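You operate a simulated robot arm through the tools that you are given. There is no shell and no other tool.

You run a simulated robot arm. Do the job below in one go: nothing can be reset, and whatever is moved stays where it is left.

## Task
Free the stuck block with the black button and turn the heat down to 100.
Fine: raise the red lever first; the block goes in the white tray.

The check looks at the end state, three seconds after you hand in, the way a careful person would. Anything else that was tipped, shoved, dropped, spilled or broken makes it a failure.

## Robot
A 7-joint arm with a two-finger gripper, fixed in place. Base frame: the origin is at the foot of the arm, x ahead of it, y to its left, z up; the work surface is at about z = 0.9. Units: m, rad, N and s.
With the tool pointing down near the work surface it reaches from about 0.32 to 0.76 m from the base axis. Its first joint turns from -2.897 to 2.897 rad. Payload 1.71 kg.
Tool frame: the origin (TCP) lies between the finger pads and is the grasp point; the fingertips stand 0.02 m ahead of it; z points along the fingers, y is the line along which they close. Largest opening 0.096 m; the body of the gripper starts 0.113 m behind the TCP.
Orientation is told as [roll, pitch, yaw] about the base's x, y, z axes, in that order, counted from this pose: with the fingers straight down and closing along the base's y, the tool's x points along the base's -x, its y along +y and its z along -z.

## Interface
- The arm moves only by the tool arm_command. Its argument "moves" is a list of rows, each a list of 7 numbers: the closure, from 0 (fully open) to 1 (shut), then the shift along the tool's x, y, z in m, then the turn, a rotation vector about the tool's x, y, z in rad. In form: [[jaw, dx, dy, dz, rx, ry, rz], ...]. A call has 1 to 20 rows; each row shifts and turns the commanded pose from where the row before left it, along the tool's axes as they then stand. Rows are played at 5 a second. More than 0.05 m and 0.15 rad between two rows, or a gripper value outside its range, and nothing of the call is played. Where a pose cannot be reached the arm comes as near as it can. A force on the tool above 40 N (or 10 N above the force at the start of the call, whichever is more), or a blocked arm, ends the call early, and 0.2 s more pass. Each finger travels about 0.153 m/s and halts on what it meets, pressing with about 33 N; the grip force reading is that of the motor and also rises with nothing between the fingers. The clock runs only during rows and for 0.2 s after the last one: add rows that do not move to give the fingers time. The reply holds the time, the measured pose of the TCP, the force on the tool along the base axes, the opening and the grip force, in the units named above and with some noise, with the torque about the TCP (base axes, N m) and any sound that the robot's microphone picked up, and new pictures: "show" is both (left out), scene, wrist or none.
- Cameras (640 x 400 px; columns grow to the right, rows downward): "scene" is fixed at [0.0472, 0.499, 1.5283]; the picture's right is [-0.62, -0.79, 0.00], its down [-0.44, 0.35, -0.82] and it looks along [0.65, -0.51, -0.57] (base axes); focal length 359 px, centre (320, 200). "wrist" rides on the gripper at [0.066, 0.014, -0.145] in the tool frame; the picture's right is [-0.21, 0.98, 0.00], its down [-0.88, -0.19, -0.45] and it looks along [-0.44, -0.09, 0.90] (tool axes); focal length 275 px, centre (320, 200). There is no depth. A picture from a camera that has moved, and an enlarged one, comes with that camera's place and axes in the base frame and with its lens.
- slide_trunk(by): slides the trunk up (or, below 0, down) by that many m; the arm rides with it, the base frame stays. It gives what a move gives, with no picture.
- enlarge(camera, box): a new picture of the part [left, top, right, bottom] of that camera's present view, enlarged. No time passes.
- hand_in(): hands the job in; it is judged then, once.

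Nothing tells you positions but the pictures and the camera data. Unless the task says otherwise, let go and move clear before handing in.

The tools are called after ">>>" as name(argument=value, ...) on one line, values as JSON. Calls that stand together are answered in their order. arm_command: Moves the arm, as the interface text tells. Its arguments: {"type":"object","properties":{"moves":{"type":"array","items":{"type":"array","items":{"type":"number"}}},"show":{"type":"string","enum":["both","scene","wrist","none"]}},"required":["moves"]} The other tools are called the same way: slide_trunk (by) slides the trunk up or down; enlarge (camera, box) takes an enlarged picture of a part of a camera's view; hand_in () hands the job in.

At the start:

```text
clock: 0.0
ee_pos: [0.4997, 0.1472, 1.2562]
tcp_rot: [0.003, 0.002, 0.0]
wrist_force: [0.1, 1.0, 1.0]
ft_torque: [0.01, 0.02, 0.0]
opening: 0.0962
grip_force: 0.0
trunk travel left (down, up): [-0.325, 0.061]
```

scene: 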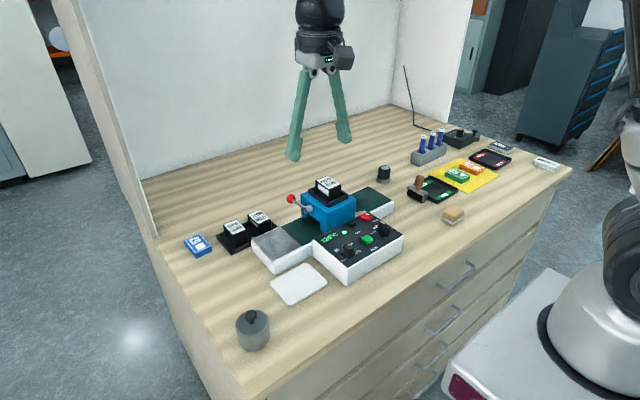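
wrist: 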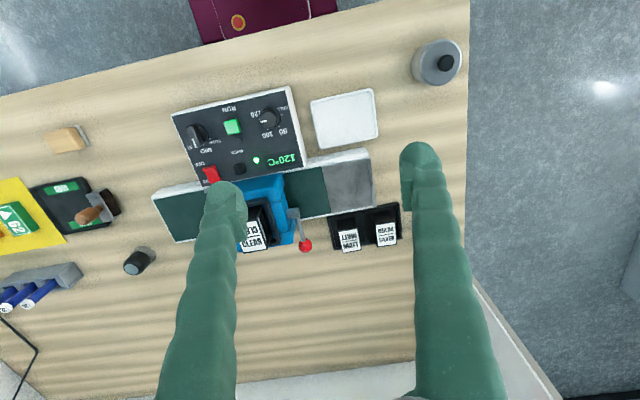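

I see a machine with a control panel, a blue housing with a red-ball lever, and a white tray beside it. I'll enlarge the pictures to see the details before moving.

>>> enlarge(camera="scene", box=[220, 160, 420, 310])

>>> enlarge(camera="wrist", box=[150, 70, 410, 260])

>>> enlarge(camera="scene", box=[370, 110, 570, 240])

```text
2.67 times, centred on (320, 235) of scene
camera zoom: at [0.0472, 0.499, 1.5283], right [-0.62, -0.79, 0.0], down [-0.44, 0.35, -0.82], along [0.65, -0.51, -0.57], focal length 957 px, centre (320, 107)
```

zoom: 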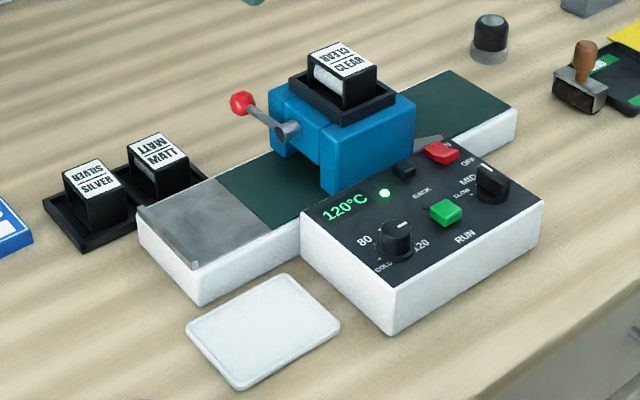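

```text
2.11 times, centred on (280, 165) of wrist
camera zoom: at [0.4335, 0.161, 1.4023], right [0.21, 0.98, 0.0], down [0.88, -0.19, 0.44], along [0.43, -0.09, -0.9], focal length 580 px, centre (404, 274)
```

zoom: 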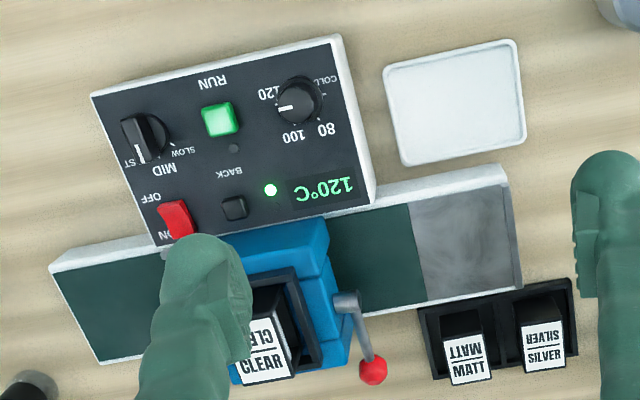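

```text
3.08 times, centred on (470, 175) of scene
camera zoom: at [0.0472, 0.499, 1.5283], right [-0.62, -0.79, 0.0], down [-0.44, 0.35, -0.82], along [0.65, -0.51, -0.57], focal length 1104 px, centre (-142, 277)
```

zoom: 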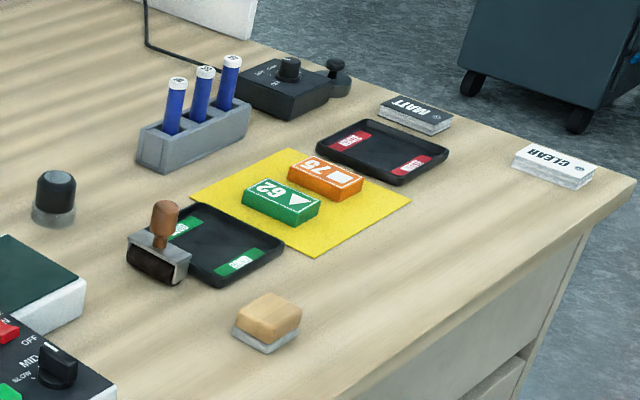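

I place the BACK button near (0.555, 0.0, 0.97), the heat knob near (0.484, 0.075, 0.98), and the lever ball near (0.71, 0.077, 0.995). I want closer looks at the knob, the lever and the labels before going further.

>>> enlarge(camera="wrist", box=[220, 90, 310, 170])

>>> enlarge(camera="scene", box=[310, 205, 410, 270])

>>> enlarge(camera="scene", box=[280, 170, 380, 235])

>>> enlarge(camera="wrist", box=[220, 170, 420, 270])

```text
5.00 times, centred on (265, 130) of wrist
camera zoom: at [0.4335, 0.161, 1.4023], right [0.21, 0.98, 0.0], down [0.88, -0.19, 0.44], along [0.43, -0.09, -0.9], focal length 1376 px, centre (595, 550)
```

zoom: 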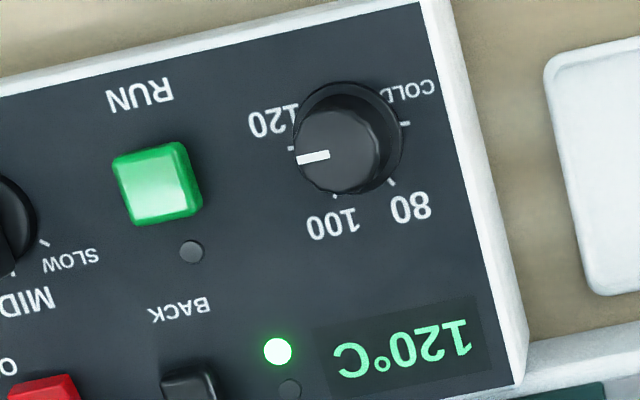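

```text
6.15 times, centred on (360, 238) of scene
camera zoom: at [0.0472, 0.499, 1.5283], right [-0.62, -0.79, 0.0], down [-0.44, 0.35, -0.82], along [0.65, -0.51, -0.57], focal length 2208 px, centre (74, -31)
```

zoom: 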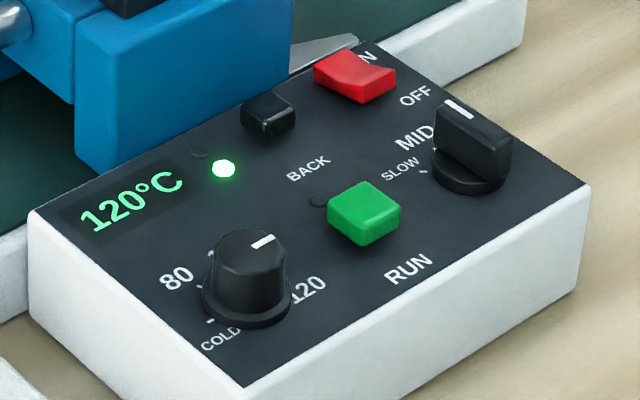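

```text
6.15 times, centred on (330, 202) of scene
camera zoom: at [0.0472, 0.499, 1.5283], right [-0.62, -0.79, 0.0], down [-0.44, 0.35, -0.82], along [0.65, -0.51, -0.57], focal length 2208 px, centre (258, 185)
```

zoom: 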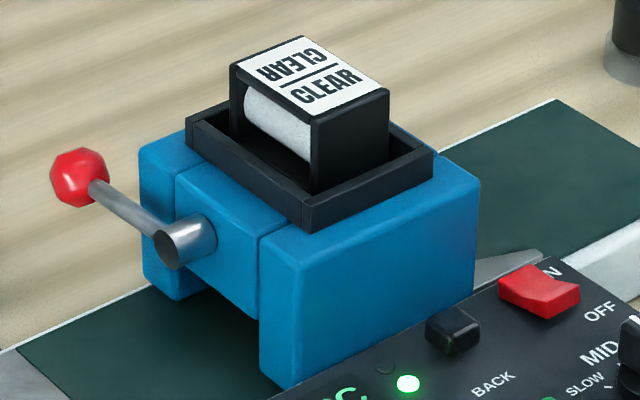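

```text
3.20 times, centred on (320, 220) of wrist
camera zoom: at [0.4335, 0.161, 1.4023], right [0.21, 0.98, 0.0], down [0.88, -0.19, 0.44], along [0.43, -0.09, -0.9], focal length 881 px, centre (320, 136)
```

zoom: 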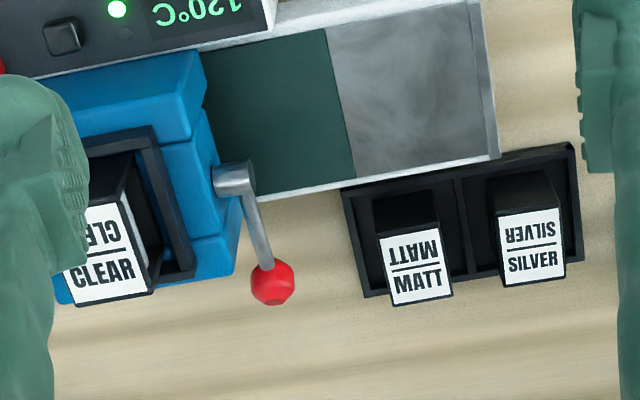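

Next I'll move sideways at height to look at the right-hand side of the blue housing.

>>> arm_command(moves=[[0, 0, -0.05, 0, 0, 0, 0], [0, 0, -0.05, 0, 0, 0, 0], [0, 0, -0.05, 0, 0, 0, 0], [0, 0, -0.05, 0, 0, 0, 0], [0, 0, -0.05, 0, 0, 0, 0], [0, 0, 0, 0, 0, 0, 0], [0, 0, 0, 0, 0, 0, 0]])

```text
clock: 1.6
ee_pos: [0.4784, -0.105, 1.262]
tcp_rot: [-0.002, -0.015, 0.0]
wrist_force: [0.2, 0.0, 0.3]
ft_torque: [0.0, 0.01, -0.01]
opening: 0.096
grip_force: 0.0
trunk travel left (down, up): [-0.325, 0.061]
camera wrist: at [0.4105, -0.0904, 1.4057], right [0.21, 0.98, 0.0], down [0.87, -0.19, 0.46], along [0.45, -0.09, -0.89], focal length 275 px, centre (320, 200)
```

scene: 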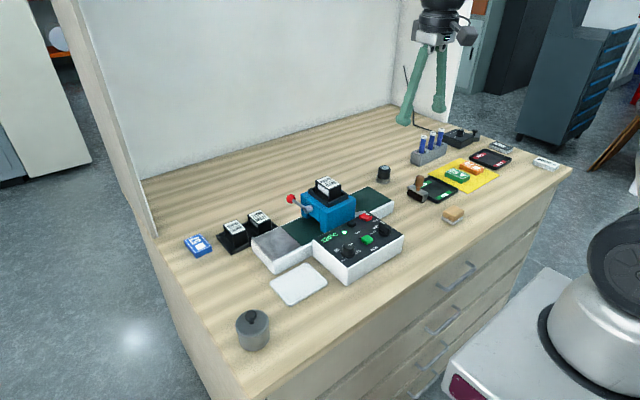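
wrist: 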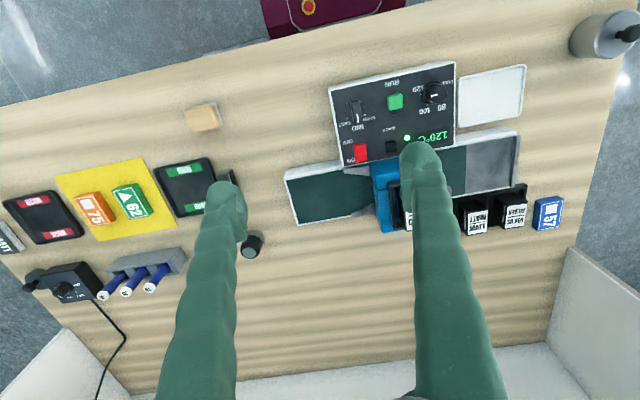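

>>> enlarge(camera="wrist", box=[270, 120, 470, 245])

>>> arm_command(moves=[[0, 0, 0, 0, 0, 0, 0], [0, 0, 0, 0, 0, 0, 0]], show="none")

```text
3.20 times, centred on (370, 182) of wrist
camera zoom: at [0.4105, -0.0904, 1.4057], right [0.21, 0.98, 0.0], down [0.87, -0.19, 0.46], along [0.45, -0.09, -0.89], focal length 881 px, centre (160, 256)
```

zoom: 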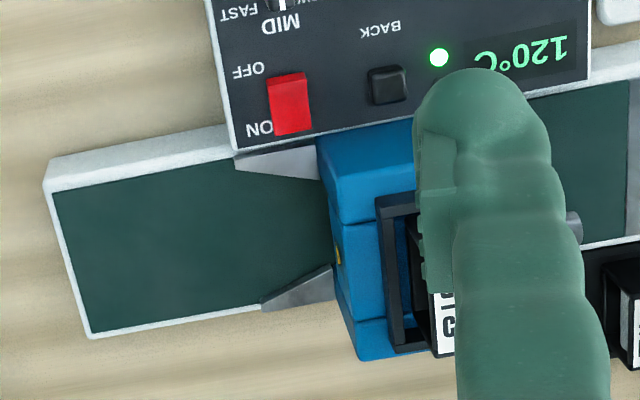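

```text
clock: 2.2
ee_pos: [0.4781, -0.1024, 1.2615]
tcp_rot: [0.001, -0.014, 0.001]
wrist_force: [0.6, 0.7, -1.0]
ft_torque: [0.01, 0.03, -0.02]
opening: 0.0962
grip_force: 0.1
trunk travel left (down, up): [-0.325, 0.061]
```

The housing takes its feed from the right, where there are guide wedges, and I can see something yellow stuck inside. I'll now move in closer above the lever for a better look.

>>> arm_command(moves=[[0, 0, 0.05, 0, 0, 0, 0], [0, 0, 0.05, 0, 0, 0, 0], [0, -0.02, 0.05, 0.02, 0, 0, 0], [0, -0.04, 0.03, 0.03, 0, 0, 0], [0, -0.04, 0, 0.03, 0, 0, 0], [0, 0, 0, 0.03, 0, 0, 0], [0, 0, 0, 0, 0, 0, 0], [0, 0, 0, 0, 0, 0, 0]])

```text
refused: row 3 steps farther than a row can; nothing moved
```

>>> arm_command(moves=[[0, 0, 0.045, 0, 0, 0, 0], [0, 0, 0.045, 0, 0, 0, 0], [0, -0.02, 0.04, 0.02, 0, 0, 0], [0, -0.02, 0.04, 0.02, 0, 0, 0], [0, -0.03, 0.01, 0.03, 0, 0, 0], [0, -0.03, 0, 0.03, 0, 0, 0], [0, 0, 0, 0, 0, 0, 0], [0, 0, 0, 0, 0, 0, 0]])

```text
clock: 4.0
ee_pos: [0.5834, 0.0771, 1.1662]
tcp_rot: [0.001, -0.016, 0.001]
wrist_force: [0.3, -0.5, 0.2]
ft_torque: [-0.02, 0.02, -0.02]
opening: 0.0959
grip_force: 0.0
trunk travel left (down, up): [-0.325, 0.061]
camera wrist: at [0.5147, 0.0902, 1.3108], right [0.21, 0.98, 0.0], down [0.87, -0.19, 0.46], along [0.45, -0.09, -0.89], focal length 275 px, centre (320, 200)
```

scene: 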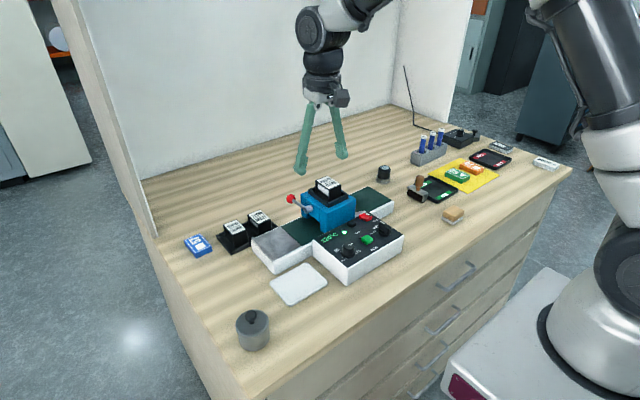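
wrist: 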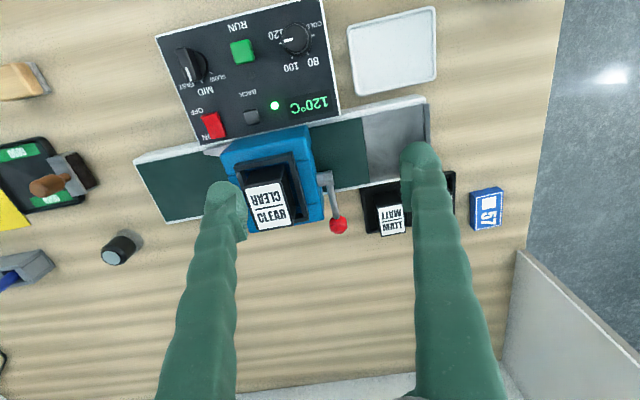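

>>> enlarge(camera="wrist", box=[210, 110, 370, 240])

>>> enlarge(camera="scene", box=[270, 165, 330, 225])

```text
3.08 times, centred on (290, 175) of wrist
camera zoom: at [0.5147, 0.0902, 1.3108], right [0.21, 0.98, 0.0], down [0.87, -0.19, 0.46], along [0.45, -0.09, -0.89], focal length 847 px, centre (412, 277)
```

zoom: 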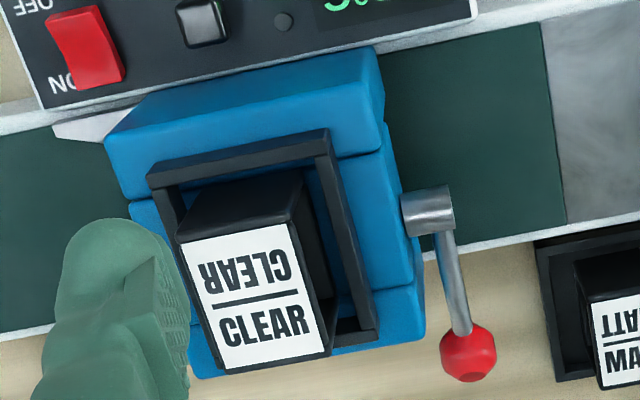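

```text
6.67 times, centred on (300, 195) of scene
camera zoom: at [0.0472, 0.499, 1.5283], right [-0.62, -0.79, 0.0], down [-0.44, 0.35, -0.82], along [0.65, -0.51, -0.57], focal length 2392 px, centre (453, 233)
```

zoom: 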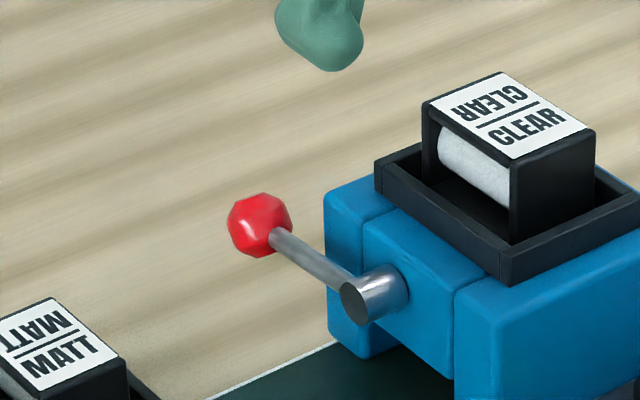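

The lever ball sits at about (0.713, 0.075, 0.993) with its hub near (0.650, 0.07, 0.985), so raising it swings the ball up and back toward me. I'll go above the ball with the fingers half closed along y.

>>> arm_command(moves=[[0.5, -0.043, 0, 0, 0, 0.016, 0], [0.5, -0.043, 0, 0, 0, 0, 0], [0.5, -0.043, 0, 0, 0, 0, 0], [0.5, 0, 0, 0.04, 0, 0, 0], [0.5, 0, 0, 0.04, 0, 0, 0], [0.5, 0, 0, 0, 0, 0, 0], [0.5, 0, 0, 0, 0, 0, 0]])

```text
clock: 5.0
ee_pos: [0.6909, 0.076, 1.1474]
tcp_rot: [-0.001, -0.019, 0.001]
wrist_force: [-1.3, -0.1, -0.7]
ft_torque: [0.01, -0.16, -0.02]
opening: 0.048
grip_force: 0.3
trunk travel left (down, up): [-0.325, 0.061]
stopped in row 5: the arm was blocked; the commanded pose is now the measured one
camera wrist: at [0.6215, 0.0898, 1.2904], right [0.21, 0.98, 0.0], down [0.87, -0.18, 0.46], along [0.45, -0.09, -0.89], focal length 275 px, centre (320, 200)
```

scene: 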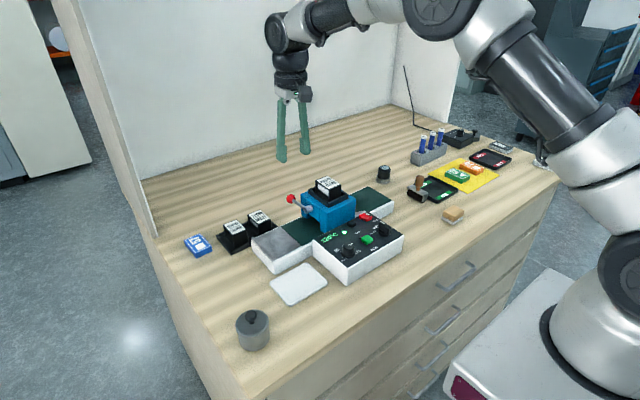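
wrist: 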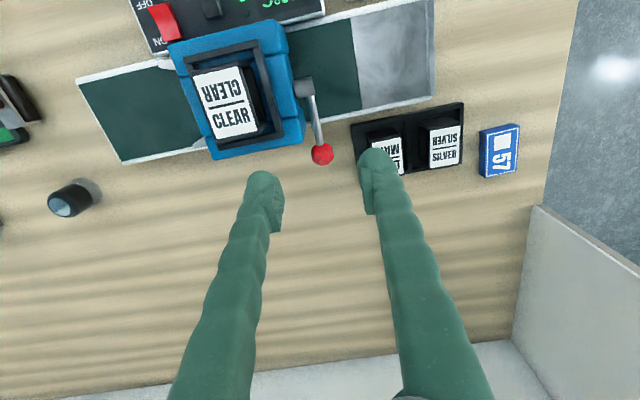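

The move stopped early as "blocked", although nothing was touching. That may be an arm posture limit, so I'll descend in small steps and check whether tracking recovers.

>>> arm_command(moves=[[0.5, 0, 0, 0.02, 0, 0, 0], [0.5, 0, 0, 0.02, 0, 0, 0], [0.5, 0, 0, 0, 0, 0, 0], [0.5, 0, 0, 0, 0, 0, 0]], show="none")

```text
clock: 6.0
ee_pos: [0.6951, 0.0765, 1.1026]
tcp_rot: [0.0, -0.011, 0.001]
wrist_force: [0.4, 0.0, 0.1]
ft_torque: [-0.02, 0.03, 0.02]
opening: 0.0478
grip_force: 0.1
trunk travel left (down, up): [-0.325, 0.061]
```

>>> arm_command(moves=[[0.5, -0.01, 0, 0, 0, 0.005, 0], [0.5, -0.008, 0, 0, 0, 0.006, 0], [0.5, 0, -0.001, 0.02, 0, 0, 0], [0.5, 0, 0, 0.02, 0, 0, 0], [0.5, 0, 0, 0, 0, 0, 0], [0.5, 0, 0, 0, 0, 0, 0]])

```text
clock: 7.4
ee_pos: [0.7143, 0.0755, 1.0632]
tcp_rot: [0.002, 0.0, 0.0]
wrist_force: [-0.2, 0.6, -0.9]
ft_torque: [0.01, 0.01, -0.01]
opening: 0.0478
grip_force: 0.0
trunk travel left (down, up): [-0.325, 0.061]
camera wrist: at [0.6481, 0.0895, 1.2077], right [0.21, 0.98, 0.0], down [0.88, -0.18, 0.44], along [0.44, -0.09, -0.9], focal length 275 px, centre (320, 200)
```

scene: 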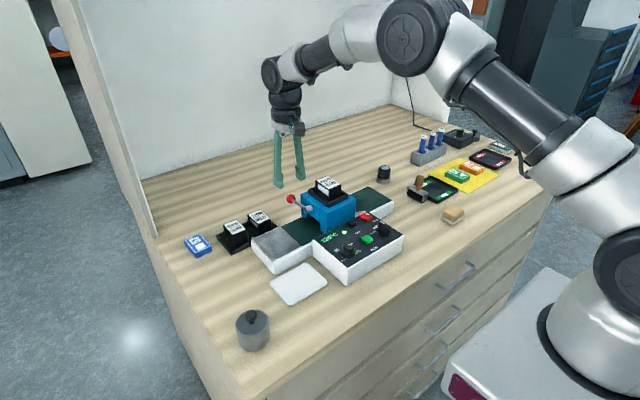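
wrist: 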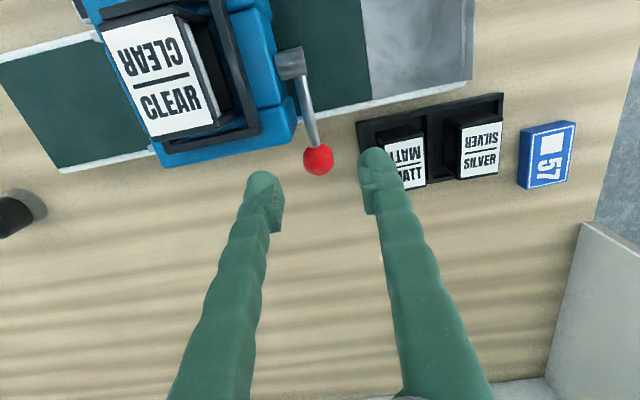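

Tracking is good now, and the ball sits midway between the fingers at (0.714, 0.074). I'll descend and grip it.

>>> arm_command(moves=[[0.5, 0, -0.001, 0.03, 0, 0, 0], [0.5, 0, 0, 0.02, 0, 0, 0], [0.5, 0, 0, 0.014, 0, 0, 0], [0.5, 0, 0, 0, 0, 0, 0], [0.5, 0, 0, 0, 0, 0, 0]])

```text
clock: 8.6
ee_pos: [0.7128, 0.0738, 0.999]
tcp_rot: [0.0, -0.001, 0.0]
wrist_force: [-1.1, 0.2, 0.0]
ft_torque: [0.0, 0.01, 0.05]
opening: 0.048
grip_force: 0.2
trunk travel left (down, up): [-0.325, 0.061]
camera wrist: at [0.6475, 0.0883, 1.144], right [0.21, 0.98, 0.0], down [0.88, -0.18, 0.45], along [0.44, -0.09, -0.9], focal length 275 px, centre (320, 200)
```

scene: 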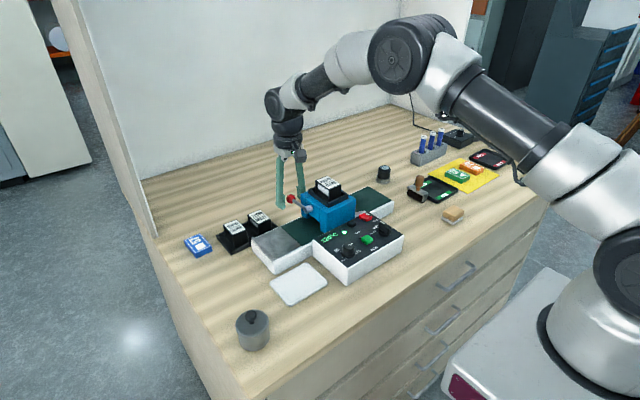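
wrist: 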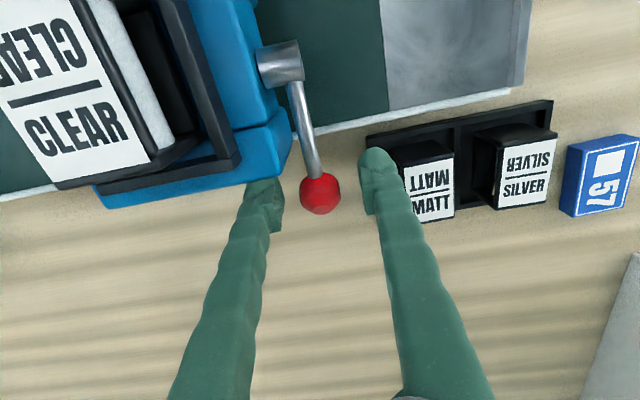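

The ball is between the pads, so I'll close on it.

>>> arm_command(moves=[[0.7, 0, 0, 0, 0, 0, 0], [0.85, 0, 0, 0, 0, 0, 0], [0.85, 0, 0, 0, 0, 0, 0]])

```text
clock: 9.4
ee_pos: [0.7138, 0.0739, 0.9985]
tcp_rot: [-0.001, 0.0, 0.001]
wrist_force: [-1.3, -3.5, -2.1]
ft_torque: [-0.03, -0.08, -0.01]
opening: 0.0212
grip_force: 35.1
trunk travel left (down, up): [-0.325, 0.061]
camera wrist: at [0.6473, 0.0877, 1.144], right [0.21, 0.98, 0.0], down [0.88, -0.18, 0.44], along [0.44, -0.09, -0.9], focal length 275 px, centre (320, 200)
```

scene: 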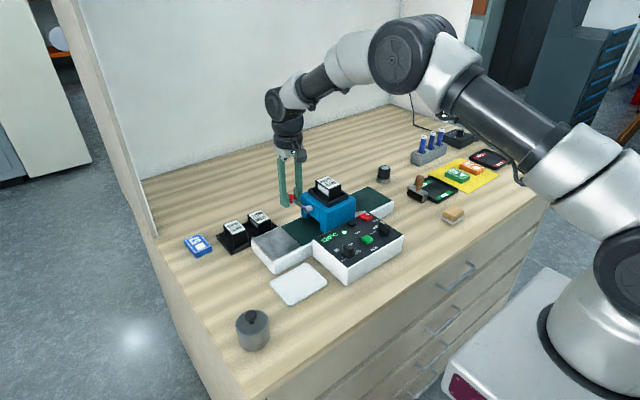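
wrist: 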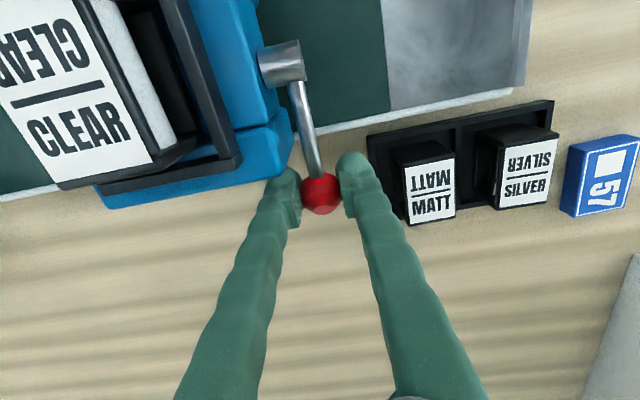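

The ball is gripped at an opening of 0.021. I'll lift it along the arc about the hub, watching the forces.

>>> arm_command(moves=[[0.85, 0.0006, 0, -0.0044, 0, 0, 0], [0.85, 0.0011, 0, -0.0044, 0, 0, 0], [0.85, 0.0016, 0, -0.0052, 0, 0, 0], [0.85, 0.0022, 0, -0.0052, 0, 0, 0], [0.85, 0, 0, 0, 0, 0, 0]])

```text
clock: 10.6
ee_pos: [0.7096, 0.0741, 1.0176]
tcp_rot: [0.0, 0.001, 0.0]
wrist_force: [9.9, -2.3, -9.9]
ft_torque: [-0.02, -0.8, 0.01]
opening: 0.0212
grip_force: 35.2
trunk travel left (down, up): [-0.325, 0.061]
camera wrist: at [0.6436, 0.0876, 1.1621], right [0.21, 0.98, 0.0], down [0.88, -0.18, 0.45], along [0.44, -0.09, -0.9], focal length 275 px, centre (320, 200)
```

scene: 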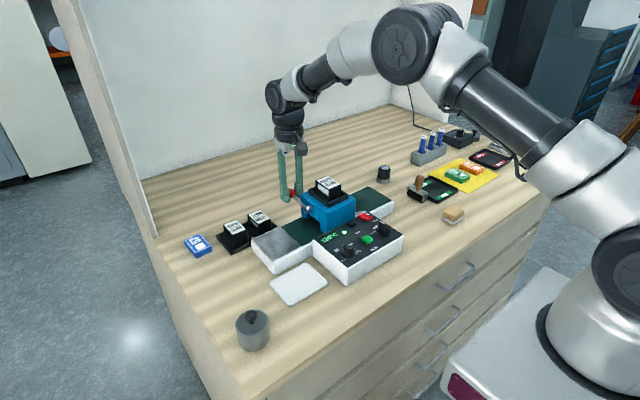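
wrist: 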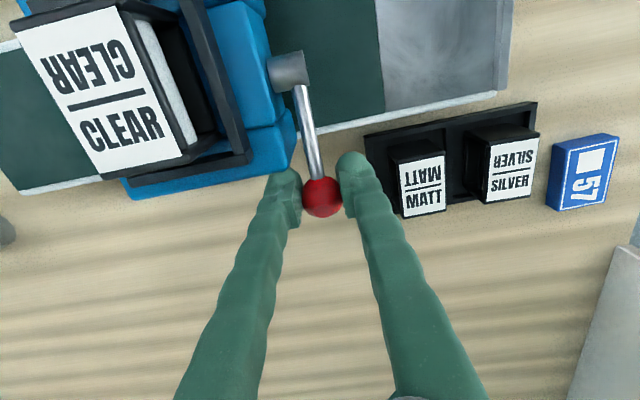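

>>> arm_command(moves=[[0.85, 0.002, 0, -0.005, 0, 0, 0], [0.85, 0.0026, 0, -0.0048, 0, 0, 0], [0.85, 0.0032, 0, -0.0044, 0, 0, 0], [0.85, 0.0038, 0, -0.0042, 0, 0, 0], [0.85, 0, 0, 0, 0, 0, 0]])

```text
clock: 11.4
ee_pos: [0.6846, 0.0729, 1.0434]
tcp_rot: [-0.001, -0.021, 0.0]
wrist_force: [-5.8, 6.7, 9.7]
ft_torque: [3.32, 0.17, 0.48]
opening: 0.0028
grip_force: 25.5
trunk travel left (down, up): [-0.325, 0.061]
stopped in row 3: the force on the tool passed its limit at 42 N (the readings are from after the stop); the commanded pose is now the measured one
camera wrist: at [0.6146, 0.0874, 1.1872], right [0.21, 0.98, 0.0], down [0.87, -0.18, 0.46], along [0.45, -0.09, -0.89], focal length 275 px, centre (320, 200)
```

scene: 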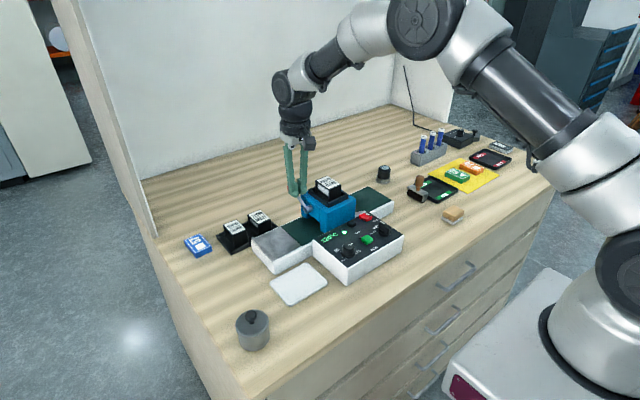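
wrist: 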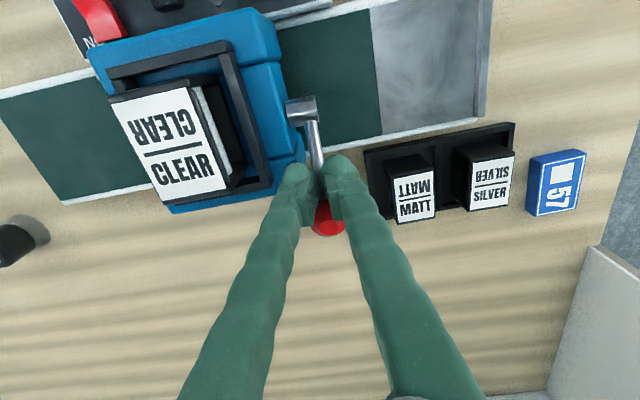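

The fingers slipped off the ball. I'll check where it is before doing anything else.

>>> enlarge(camera="scene", box=[270, 150, 350, 230])

>>> enlarge(camera="wrist", box=[240, 80, 400, 250])

```text
5.00 times, centred on (310, 190) of scene
camera zoom: at [0.0472, 0.499, 1.5283], right [-0.62, -0.79, 0.0], down [-0.44, 0.35, -0.82], along [0.65, -0.51, -0.57], focal length 1794 px, centre (370, 250)
```

zoom: 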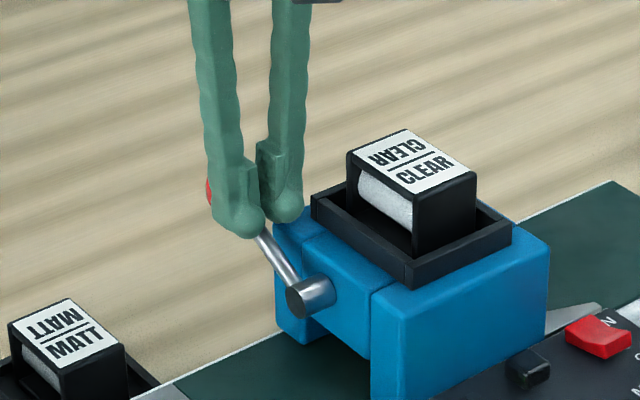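

```text
2.35 times, centred on (320, 165) of wrist
camera zoom: at [0.6146, 0.0874, 1.1872], right [0.21, 0.98, 0.0], down [0.87, -0.18, 0.46], along [0.45, -0.09, -0.89], focal length 648 px, centre (320, 282)
```

zoom: 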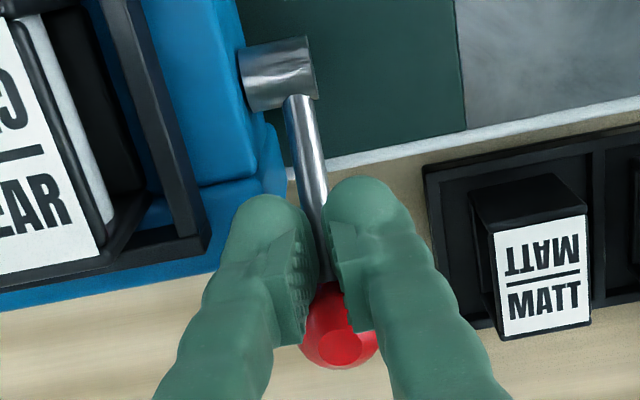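

The lever stayed partly raised, at about 35–40°. I'll open slightly, lift over, and go behind the ball with the fingers closed, then push it toward me to finish raising it.

>>> arm_command(moves=[[0.6, 0, 0, 0, 0, 0, 0], [0.6, 0, 0, 0, 0, 0, 0], [0.6, 0, 0, -0.02, 0, 0.01, 0], [0.6, 0, 0, -0.02, 0, 0.01, 0], [0.6, 0, 0, 0, 0, 0, 0]])

```text
clock: 12.6
ee_pos: [0.6871, 0.0751, 1.0806]
tcp_rot: [-0.001, -0.003, 0.002]
wrist_force: [0.1, 0.4, 0.4]
ft_torque: [0.03, 0.03, 0.0]
opening: 0.0383
grip_force: 0.1
trunk travel left (down, up): [-0.325, 0.061]
camera wrist: at [0.6206, 0.0881, 1.2265], right [0.2, 0.98, 0.0], down [0.88, -0.18, 0.45], along [0.44, -0.09, -0.89], focal length 275 px, centre (320, 200)
```

scene: 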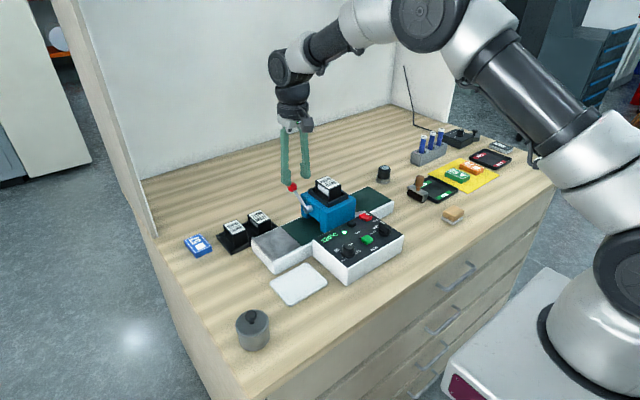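
wrist: 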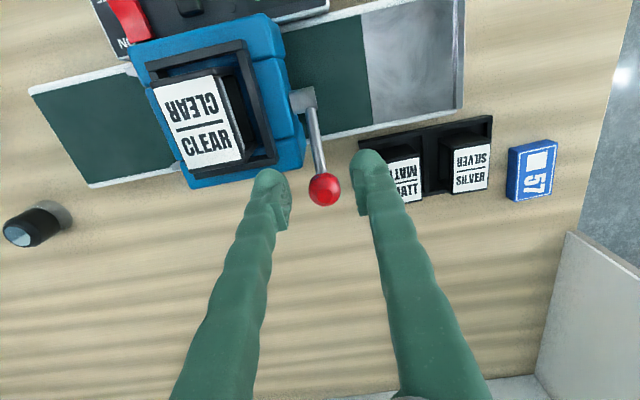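

>>> enlarge(camera="scene", box=[270, 150, 350, 230])

>>> enlarge(camera="wrist", box=[240, 80, 400, 220])

```text
5.00 times, centred on (310, 190) of scene
camera zoom: at [0.0472, 0.499, 1.5283], right [-0.62, -0.79, 0.0], down [-0.44, 0.35, -0.82], along [0.65, -0.51, -0.57], focal length 1794 px, centre (370, 250)
```

zoom: 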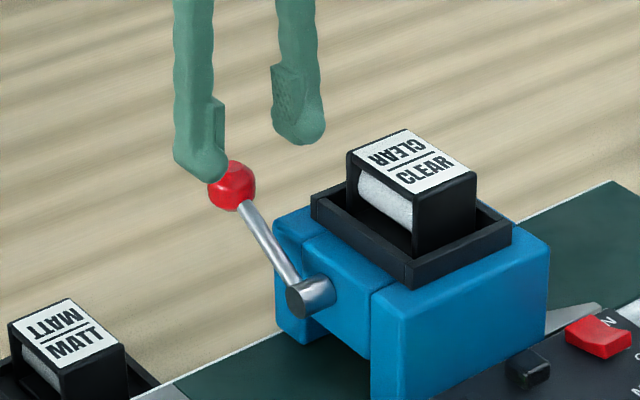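

```text
2.86 times, centred on (320, 150) of wrist
camera zoom: at [0.6206, 0.0881, 1.2265], right [0.2, 0.98, 0.0], down [0.88, -0.18, 0.45], along [0.44, -0.09, -0.89], focal length 786 px, centre (320, 343)
```

zoom: 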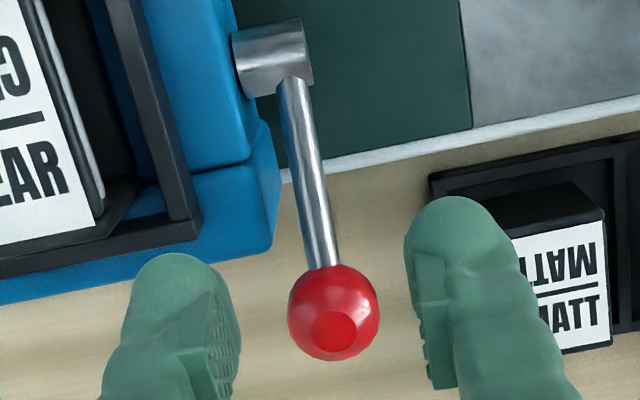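

The ball is now at about (0.707, 0.073, 1.03), so the lever is near 38°. I'll go over the top to x ≈ 0.742, close the fingers and lower them behind the ball.

>>> arm_command(moves=[[0.6, -0.018, 0, -0.005, 0, 0.003, 0], [0.6, -0.018, 0, 0, 0, 0, 0], [0.6, -0.02, 0, 0, 0, 0, 0], [1, 0, 0.001, 0, 0, 0, 0], [1, 0, 0, 0, 0, 0, 0], [1, 0, 0, 0, 0, 0, 0]])

```text
clock: 13.4
ee_pos: [0.7208, 0.0743, 1.1035]
tcp_rot: [-0.001, -0.02, 0.001]
wrist_force: [-0.5, -0.3, -0.8]
ft_torque: [0.0, -0.14, -0.02]
opening: 0.0384
grip_force: 0.1
trunk travel left (down, up): [-0.325, 0.061]
stopped in row 3: the arm was blocked; the commanded pose is now the measured one
camera wrist: at [0.6506, 0.0888, 1.2474], right [0.2, 0.98, 0.0], down [0.87, -0.18, 0.46], along [0.45, -0.09, -0.89], focal length 275 px, centre (320, 200)
```

scene: 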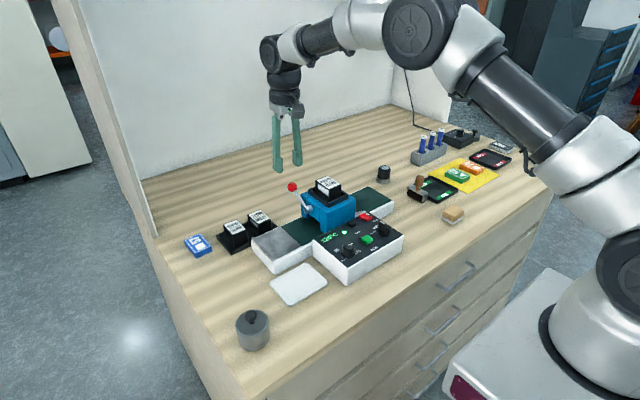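
wrist: 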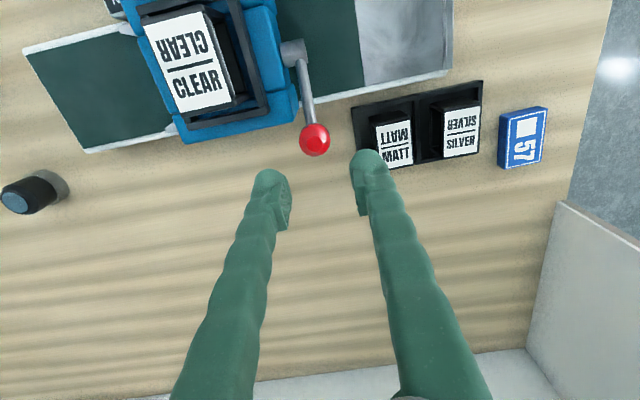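

Reach at this height is limited by the arm's posture. Raising the trunk should give the wrist more room, so I'll slide it up.

>>> slide_trunk(by=0.06)

```text
clock: 13.7
ee_pos: [0.7037, 0.0747, 1.117]
tcp_rot: [0.0, -0.034, 0.003]
wrist_force: [-0.5, 0.1, 0.3]
ft_torque: [0.0, -0.08, -0.02]
opening: 0.0383
grip_force: 0.1
trunk travel left (down, up): [-0.327, 0.058]
stopped: the arm was blocked; the commanded pose is now the measured one
```

The slide was blocked because the arm already sits on that limit. I'll drop a little into the comfortable zone and then try the trunk again.

>>> arm_command(moves=[[0.6, 0.01, 0, 0.012, 0, 0.01, 0], [0.6, 0.01, 0, 0.012, 0, 0.01, 0], [0.6, 0, 0, 0.008, 0, 0.01, 0], [0.6, 0, 0, 0, 0, 0, 0]], show="none")

>>> slide_trunk(by=0.05)

```text
clock: 14.7
ee_pos: [0.6872, 0.0749, 1.0847]
tcp_rot: [0.0, -0.002, 0.002]
wrist_force: [-0.2, 0.3, 0.4]
ft_torque: [-0.01, -0.03, 0.01]
opening: 0.0385
grip_force: 0.1
trunk travel left (down, up): [-0.327, 0.058]
```

```text
clock: 15.6
ee_pos: [0.6878, 0.0761, 1.1329]
tcp_rot: [0.0, -0.001, 0.0]
wrist_force: [-0.1, 0.1, 0.1]
ft_torque: [-0.01, 0.0, 0.02]
opening: 0.0384
grip_force: 0.1
trunk travel left (down, up): [-0.377, 0.008]
```

Sliding the trunk up by 0.05 m worked, and the tool rose with it. Now I'll move out over the ball to x ≈ 0.742 and close the fingers.

>>> arm_command(moves=[[0.6, 0, 0, 0.02, 0, 0, 0], [0.6, 0, 0, 0.02, 0, 0, 0], [0.6, -0.02, 0, 0, 0, 0, 0], [0.6, -0.02, 0, 0, 0, 0, 0], [0.8, -0.014, 0, 0, 0, 0, 0], [1, 0, 0, 0, 0, 0, 0], [1, 0, 0, 0, 0, 0, 0]])

```text
clock: 16.8
ee_pos: [0.7152, 0.0773, 1.1067]
tcp_rot: [0.0, -0.019, 0.002]
wrist_force: [-1.6, -0.2, 0.1]
ft_torque: [0.02, -0.1, -0.02]
opening: 0.0193
grip_force: 0.0
trunk travel left (down, up): [-0.377, 0.008]
stopped in row 5: the arm was blocked; the commanded pose is now the measured one
camera wrist: at [0.6459, 0.0902, 1.251], right [0.2, 0.98, 0.0], down [0.87, -0.18, 0.46], along [0.45, -0.09, -0.89], focal length 275 px, centre (320, 200)
```

scene: 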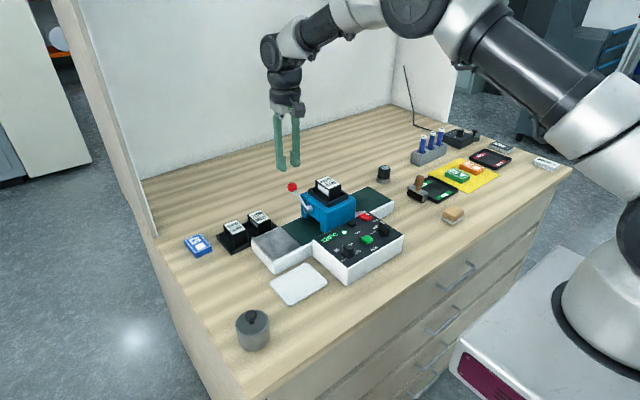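
wrist: 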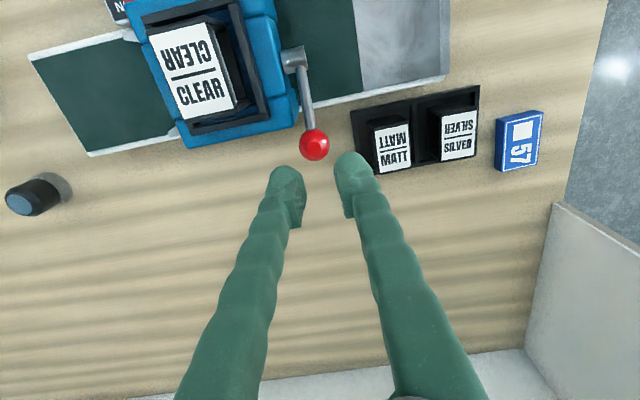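

The reach limit stays at this height, so I'll go around the ball on the +y side at a lower height, where reach is fine, and come in behind it.

>>> arm_command(moves=[[1, 0.005, 0.025, 0.005, 0, 0.01, 0], [1, 0, 0.025, 0.01, 0, 0.009, 0], [1, 0, 0, 0.03, 0, 0, 0], [1, 0, 0, 0.03, 0, 0, 0], [1, 0, 0, 0, 0, 0, 0], [1, 0, 0, 0, 0, 0, 0]])

```text
clock: 17.1
ee_pos: [0.6985, 0.0879, 1.1162]
tcp_rot: [0.0, -0.032, 0.001]
wrist_force: [-0.3, -0.4, -0.2]
ft_torque: [0.0, -0.1, 0.01]
opening: 0.0002
grip_force: 29.2
trunk travel left (down, up): [-0.377, 0.008]
stopped in row 1: the arm was blocked; the commanded pose is now the measured one
camera wrist: at [0.6274, 0.1009, 1.2593], right [0.2, 0.98, 0.01], down [0.86, -0.18, 0.47], along [0.46, -0.09, -0.88], focal length 275 px, centre (320, 200)
```

scene: 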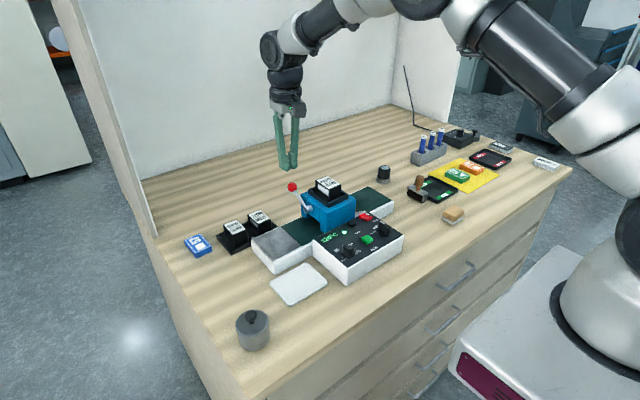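
wrist: 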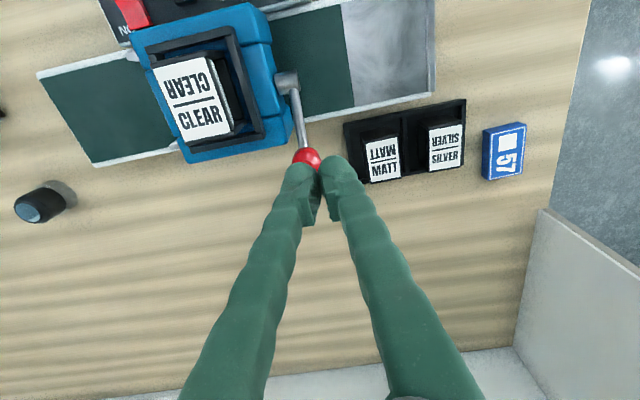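

>>> arm_command(moves=[[1, 0.005, 0, 0.015, 0, 0.01, 0], [1, 0.005, 0, 0.02, 0, 0.01, 0], [1, 0, 0.01, 0.005, 0, 0.01, 0], [1, 0, 0.01, 0, 0, 0, 0], [1, 0, 0.01, 0, 0, 0, 0], [1, 0, 0, 0, 0, 0, 0]], show="none")

```text
clock: 18.5
ee_pos: [0.6901, 0.1155, 1.0734]
tcp_rot: [0.0, 0.003, 0.0]
wrist_force: [-0.9, -0.5, -0.2]
ft_torque: [0.02, -0.03, 0.02]
opening: 0.0
grip_force: 29.5
trunk travel left (down, up): [-0.377, 0.008]
```

>>> arm_command(moves=[[1, 0, 0.002, 0.02, 0, 0, 0], [1, 0, 0, 0.018, 0, 0, 0], [1, -0.018, 0, 0, 0, 0, 0], [1, -0.018, 0, 0, 0, 0, 0], [1, -0.018, 0, 0, 0, 0, 0], [1, 0, 0, 0, 0, 0, 0], [1, 0, 0, 0, 0, 0, 0]])

```text
clock: 19.5
ee_pos: [0.7129, 0.1174, 1.0505]
tcp_rot: [0.0, -0.016, 0.003]
wrist_force: [-1.0, 0.6, 0.0]
ft_torque: [0.04, -0.11, 0.0]
opening: 0.0
grip_force: 29.3
trunk travel left (down, up): [-0.377, 0.008]
stopped in row 5: the arm was blocked; the commanded pose is now the measured one
camera wrist: at [0.6442, 0.1324, 1.1943], right [0.2, 0.98, 0.0], down [0.87, -0.18, 0.46], along [0.45, -0.09, -0.89], focal length 275 px, centre (320, 200)
```

scene: 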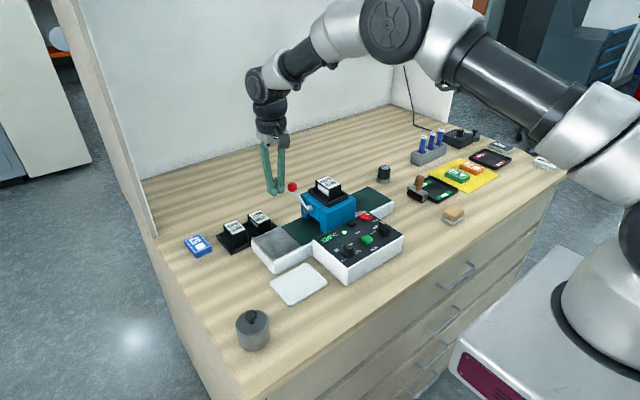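
wrist: 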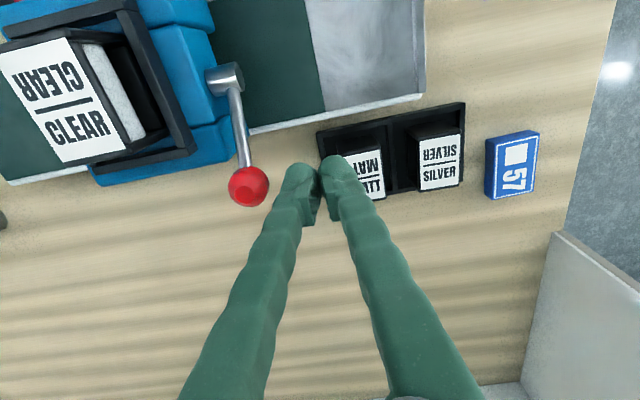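

The outward limit is around r ≈ 0.72, so going behind the ball isn't practical. Instead I'll re-grip it at its raised spot near (0.706, 0.073, 1.03). My earlier arc was too tight, so this time I'll follow a wider one about a hub at (0.646, 0.994).

>>> arm_command(moves=[[1, 0.006, 0, -0.005, 0, 0.008, 0], [1, 0.006, 0, -0.015, 0, 0.008, 0], [1, 0, -0.01, -0.015, 0, 0, 0], [0.8, 0, -0.017, 0, 0, 0, 0], [0.5, 0, -0.016, 0, 0, 0, 0], [0.5, 0, 0, 0, 0, 0, 0], [0.5, 0, 0, 0, 0, 0, 0]])

```text
clock: 19.9
ee_pos: [0.6954, 0.1183, 1.0636]
tcp_rot: [-0.001, -0.029, 0.003]
wrist_force: [-0.5, 0.1, 0.3]
ft_torque: [0.0, -0.1, 0.02]
opening: 0.0
grip_force: 29.6
trunk travel left (down, up): [-0.377, 0.008]
stopped in row 1: the arm was blocked; the commanded pose is now the measured one
camera wrist: at [0.6249, 0.1322, 1.2066], right [0.2, 0.98, 0.01], down [0.86, -0.18, 0.47], along [0.46, -0.09, -0.88], focal length 275 px, centre (320, 200)
```

scene: 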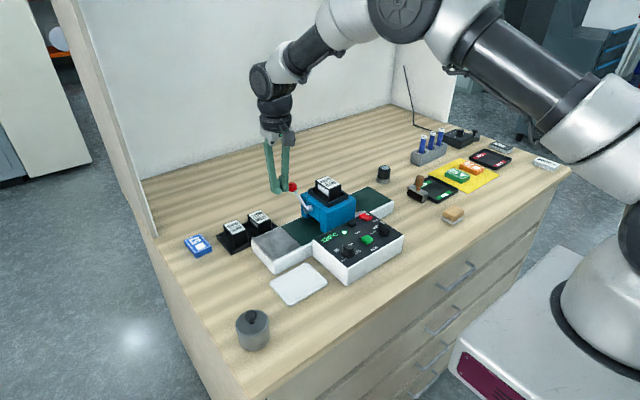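
wrist: 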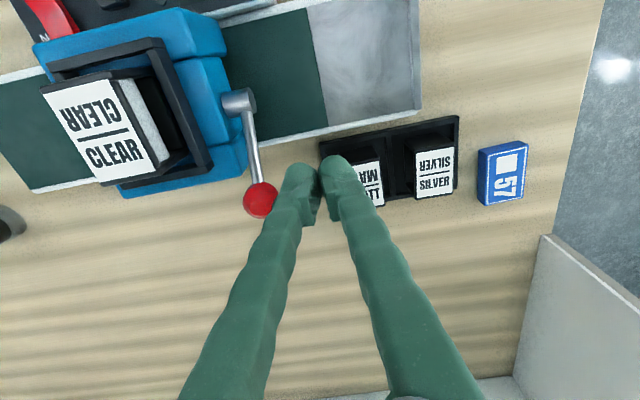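

>>> arm_command(moves=[[1, 0.01, 0, 0.005, 0, 0.01, 0], [1, 0, 0, 0, 0, 0.01, 0], [1, 0, 0, 0, 0, 0.008, 0], [1, 0, 0, 0, 0, 0, 0]], show="none")

>>> slide_trunk(by=-0.05)

```text
clock: 20.9
ee_pos: [0.6866, 0.1185, 1.057]
tcp_rot: [0.0, 0.001, -0.002]
wrist_force: [0.0, -0.1, 0.7]
ft_torque: [0.0, 0.01, -0.01]
opening: 0.0
grip_force: 29.7
trunk travel left (down, up): [-0.377, 0.008]
```

```text
clock: 21.8
ee_pos: [0.689, 0.1178, 1.0047]
tcp_rot: [0.0, 0.001, -0.001]
wrist_force: [-0.3, 1.0, -0.3]
ft_torque: [0.04, 0.04, -0.03]
opening: 0.0001
grip_force: 29.5
trunk travel left (down, up): [-0.327, 0.058]
```

Good. I'll rise, move over to the ball with the fingers half open, and look.

>>> arm_command(moves=[[1, 0, 0, -0.025, 0, 0, 0], [1, 0, 0, -0.025, 0, 0, 0], [1, 0, 0, -0.025, 0, 0, 0], [0.8, 0, -0.015, 0, 0, 0, 0], [0.5, 0, -0.015, 0, 0, 0, 0], [0.5, 0, -0.014, 0, 0, 0, 0], [0.5, -0.008, 0, 0.01, 0, 0, 0], [0.5, -0.008, 0, 0.005, 0, 0, 0], [0.5, 0, 0, 0, 0, 0, 0], [0.5, 0, 0, 0, 0, 0, 0]])

```text
clock: 24.0
ee_pos: [0.704, 0.0754, 1.0663]
tcp_rot: [0.001, 0.001, 0.0]
wrist_force: [0.3, -0.4, -0.4]
ft_torque: [0.01, 0.0, -0.01]
opening: 0.0481
grip_force: 0.0
trunk travel left (down, up): [-0.327, 0.058]
camera wrist: at [0.6382, 0.0883, 1.211], right [0.21, 0.98, 0.0], down [0.88, -0.18, 0.44], along [0.43, -0.09, -0.9], focal length 275 px, centre (320, 200)
```

scene: 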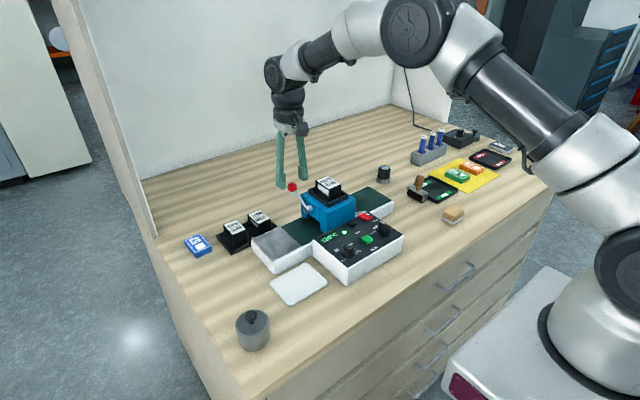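
wrist: 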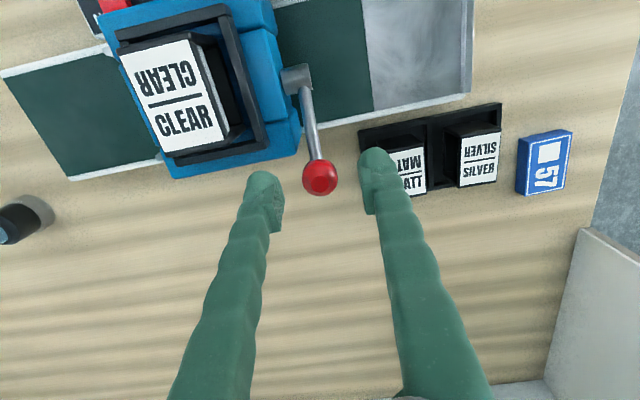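

>>> arm_command(moves=[[0.5, -0.0025, -0.001, 0.015, 0, 0, 0], [0.5, 0, 0, 0.014, 0, 0, 0], [0.5, 0, 0, 0, 0, 0, 0], [0.7, 0, 0, 0, 0, 0, 0], [0.9, 0, 0, 0, 0, 0, 0], [0.9, 0, 0, 0, 0, 0, 0]])

```text
clock: 25.4
ee_pos: [0.7062, 0.0741, 1.0365]
tcp_rot: [-0.002, 0.002, -0.001]
wrist_force: [0.5, -1.1, 0.4]
ft_torque: [0.01, -0.08, 0.01]
opening: 0.0201
grip_force: 34.8
trunk travel left (down, up): [-0.327, 0.058]
camera wrist: at [0.6404, 0.0875, 1.1815], right [0.21, 0.98, 0.0], down [0.88, -0.18, 0.44], along [0.43, -0.09, -0.9], focal length 275 px, centre (320, 200)
```

scene: 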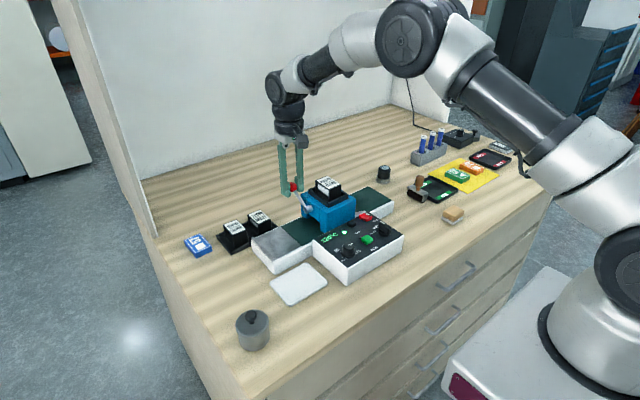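
wrist: 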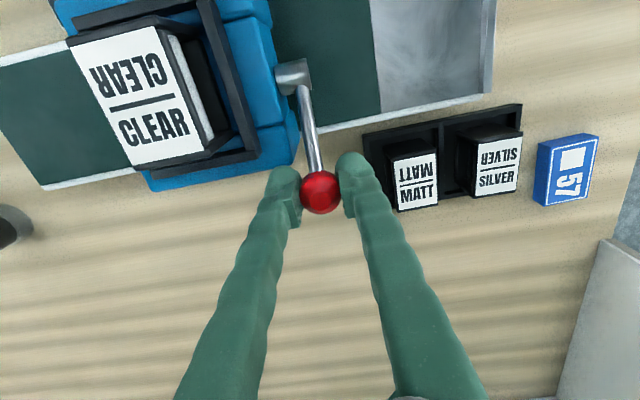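

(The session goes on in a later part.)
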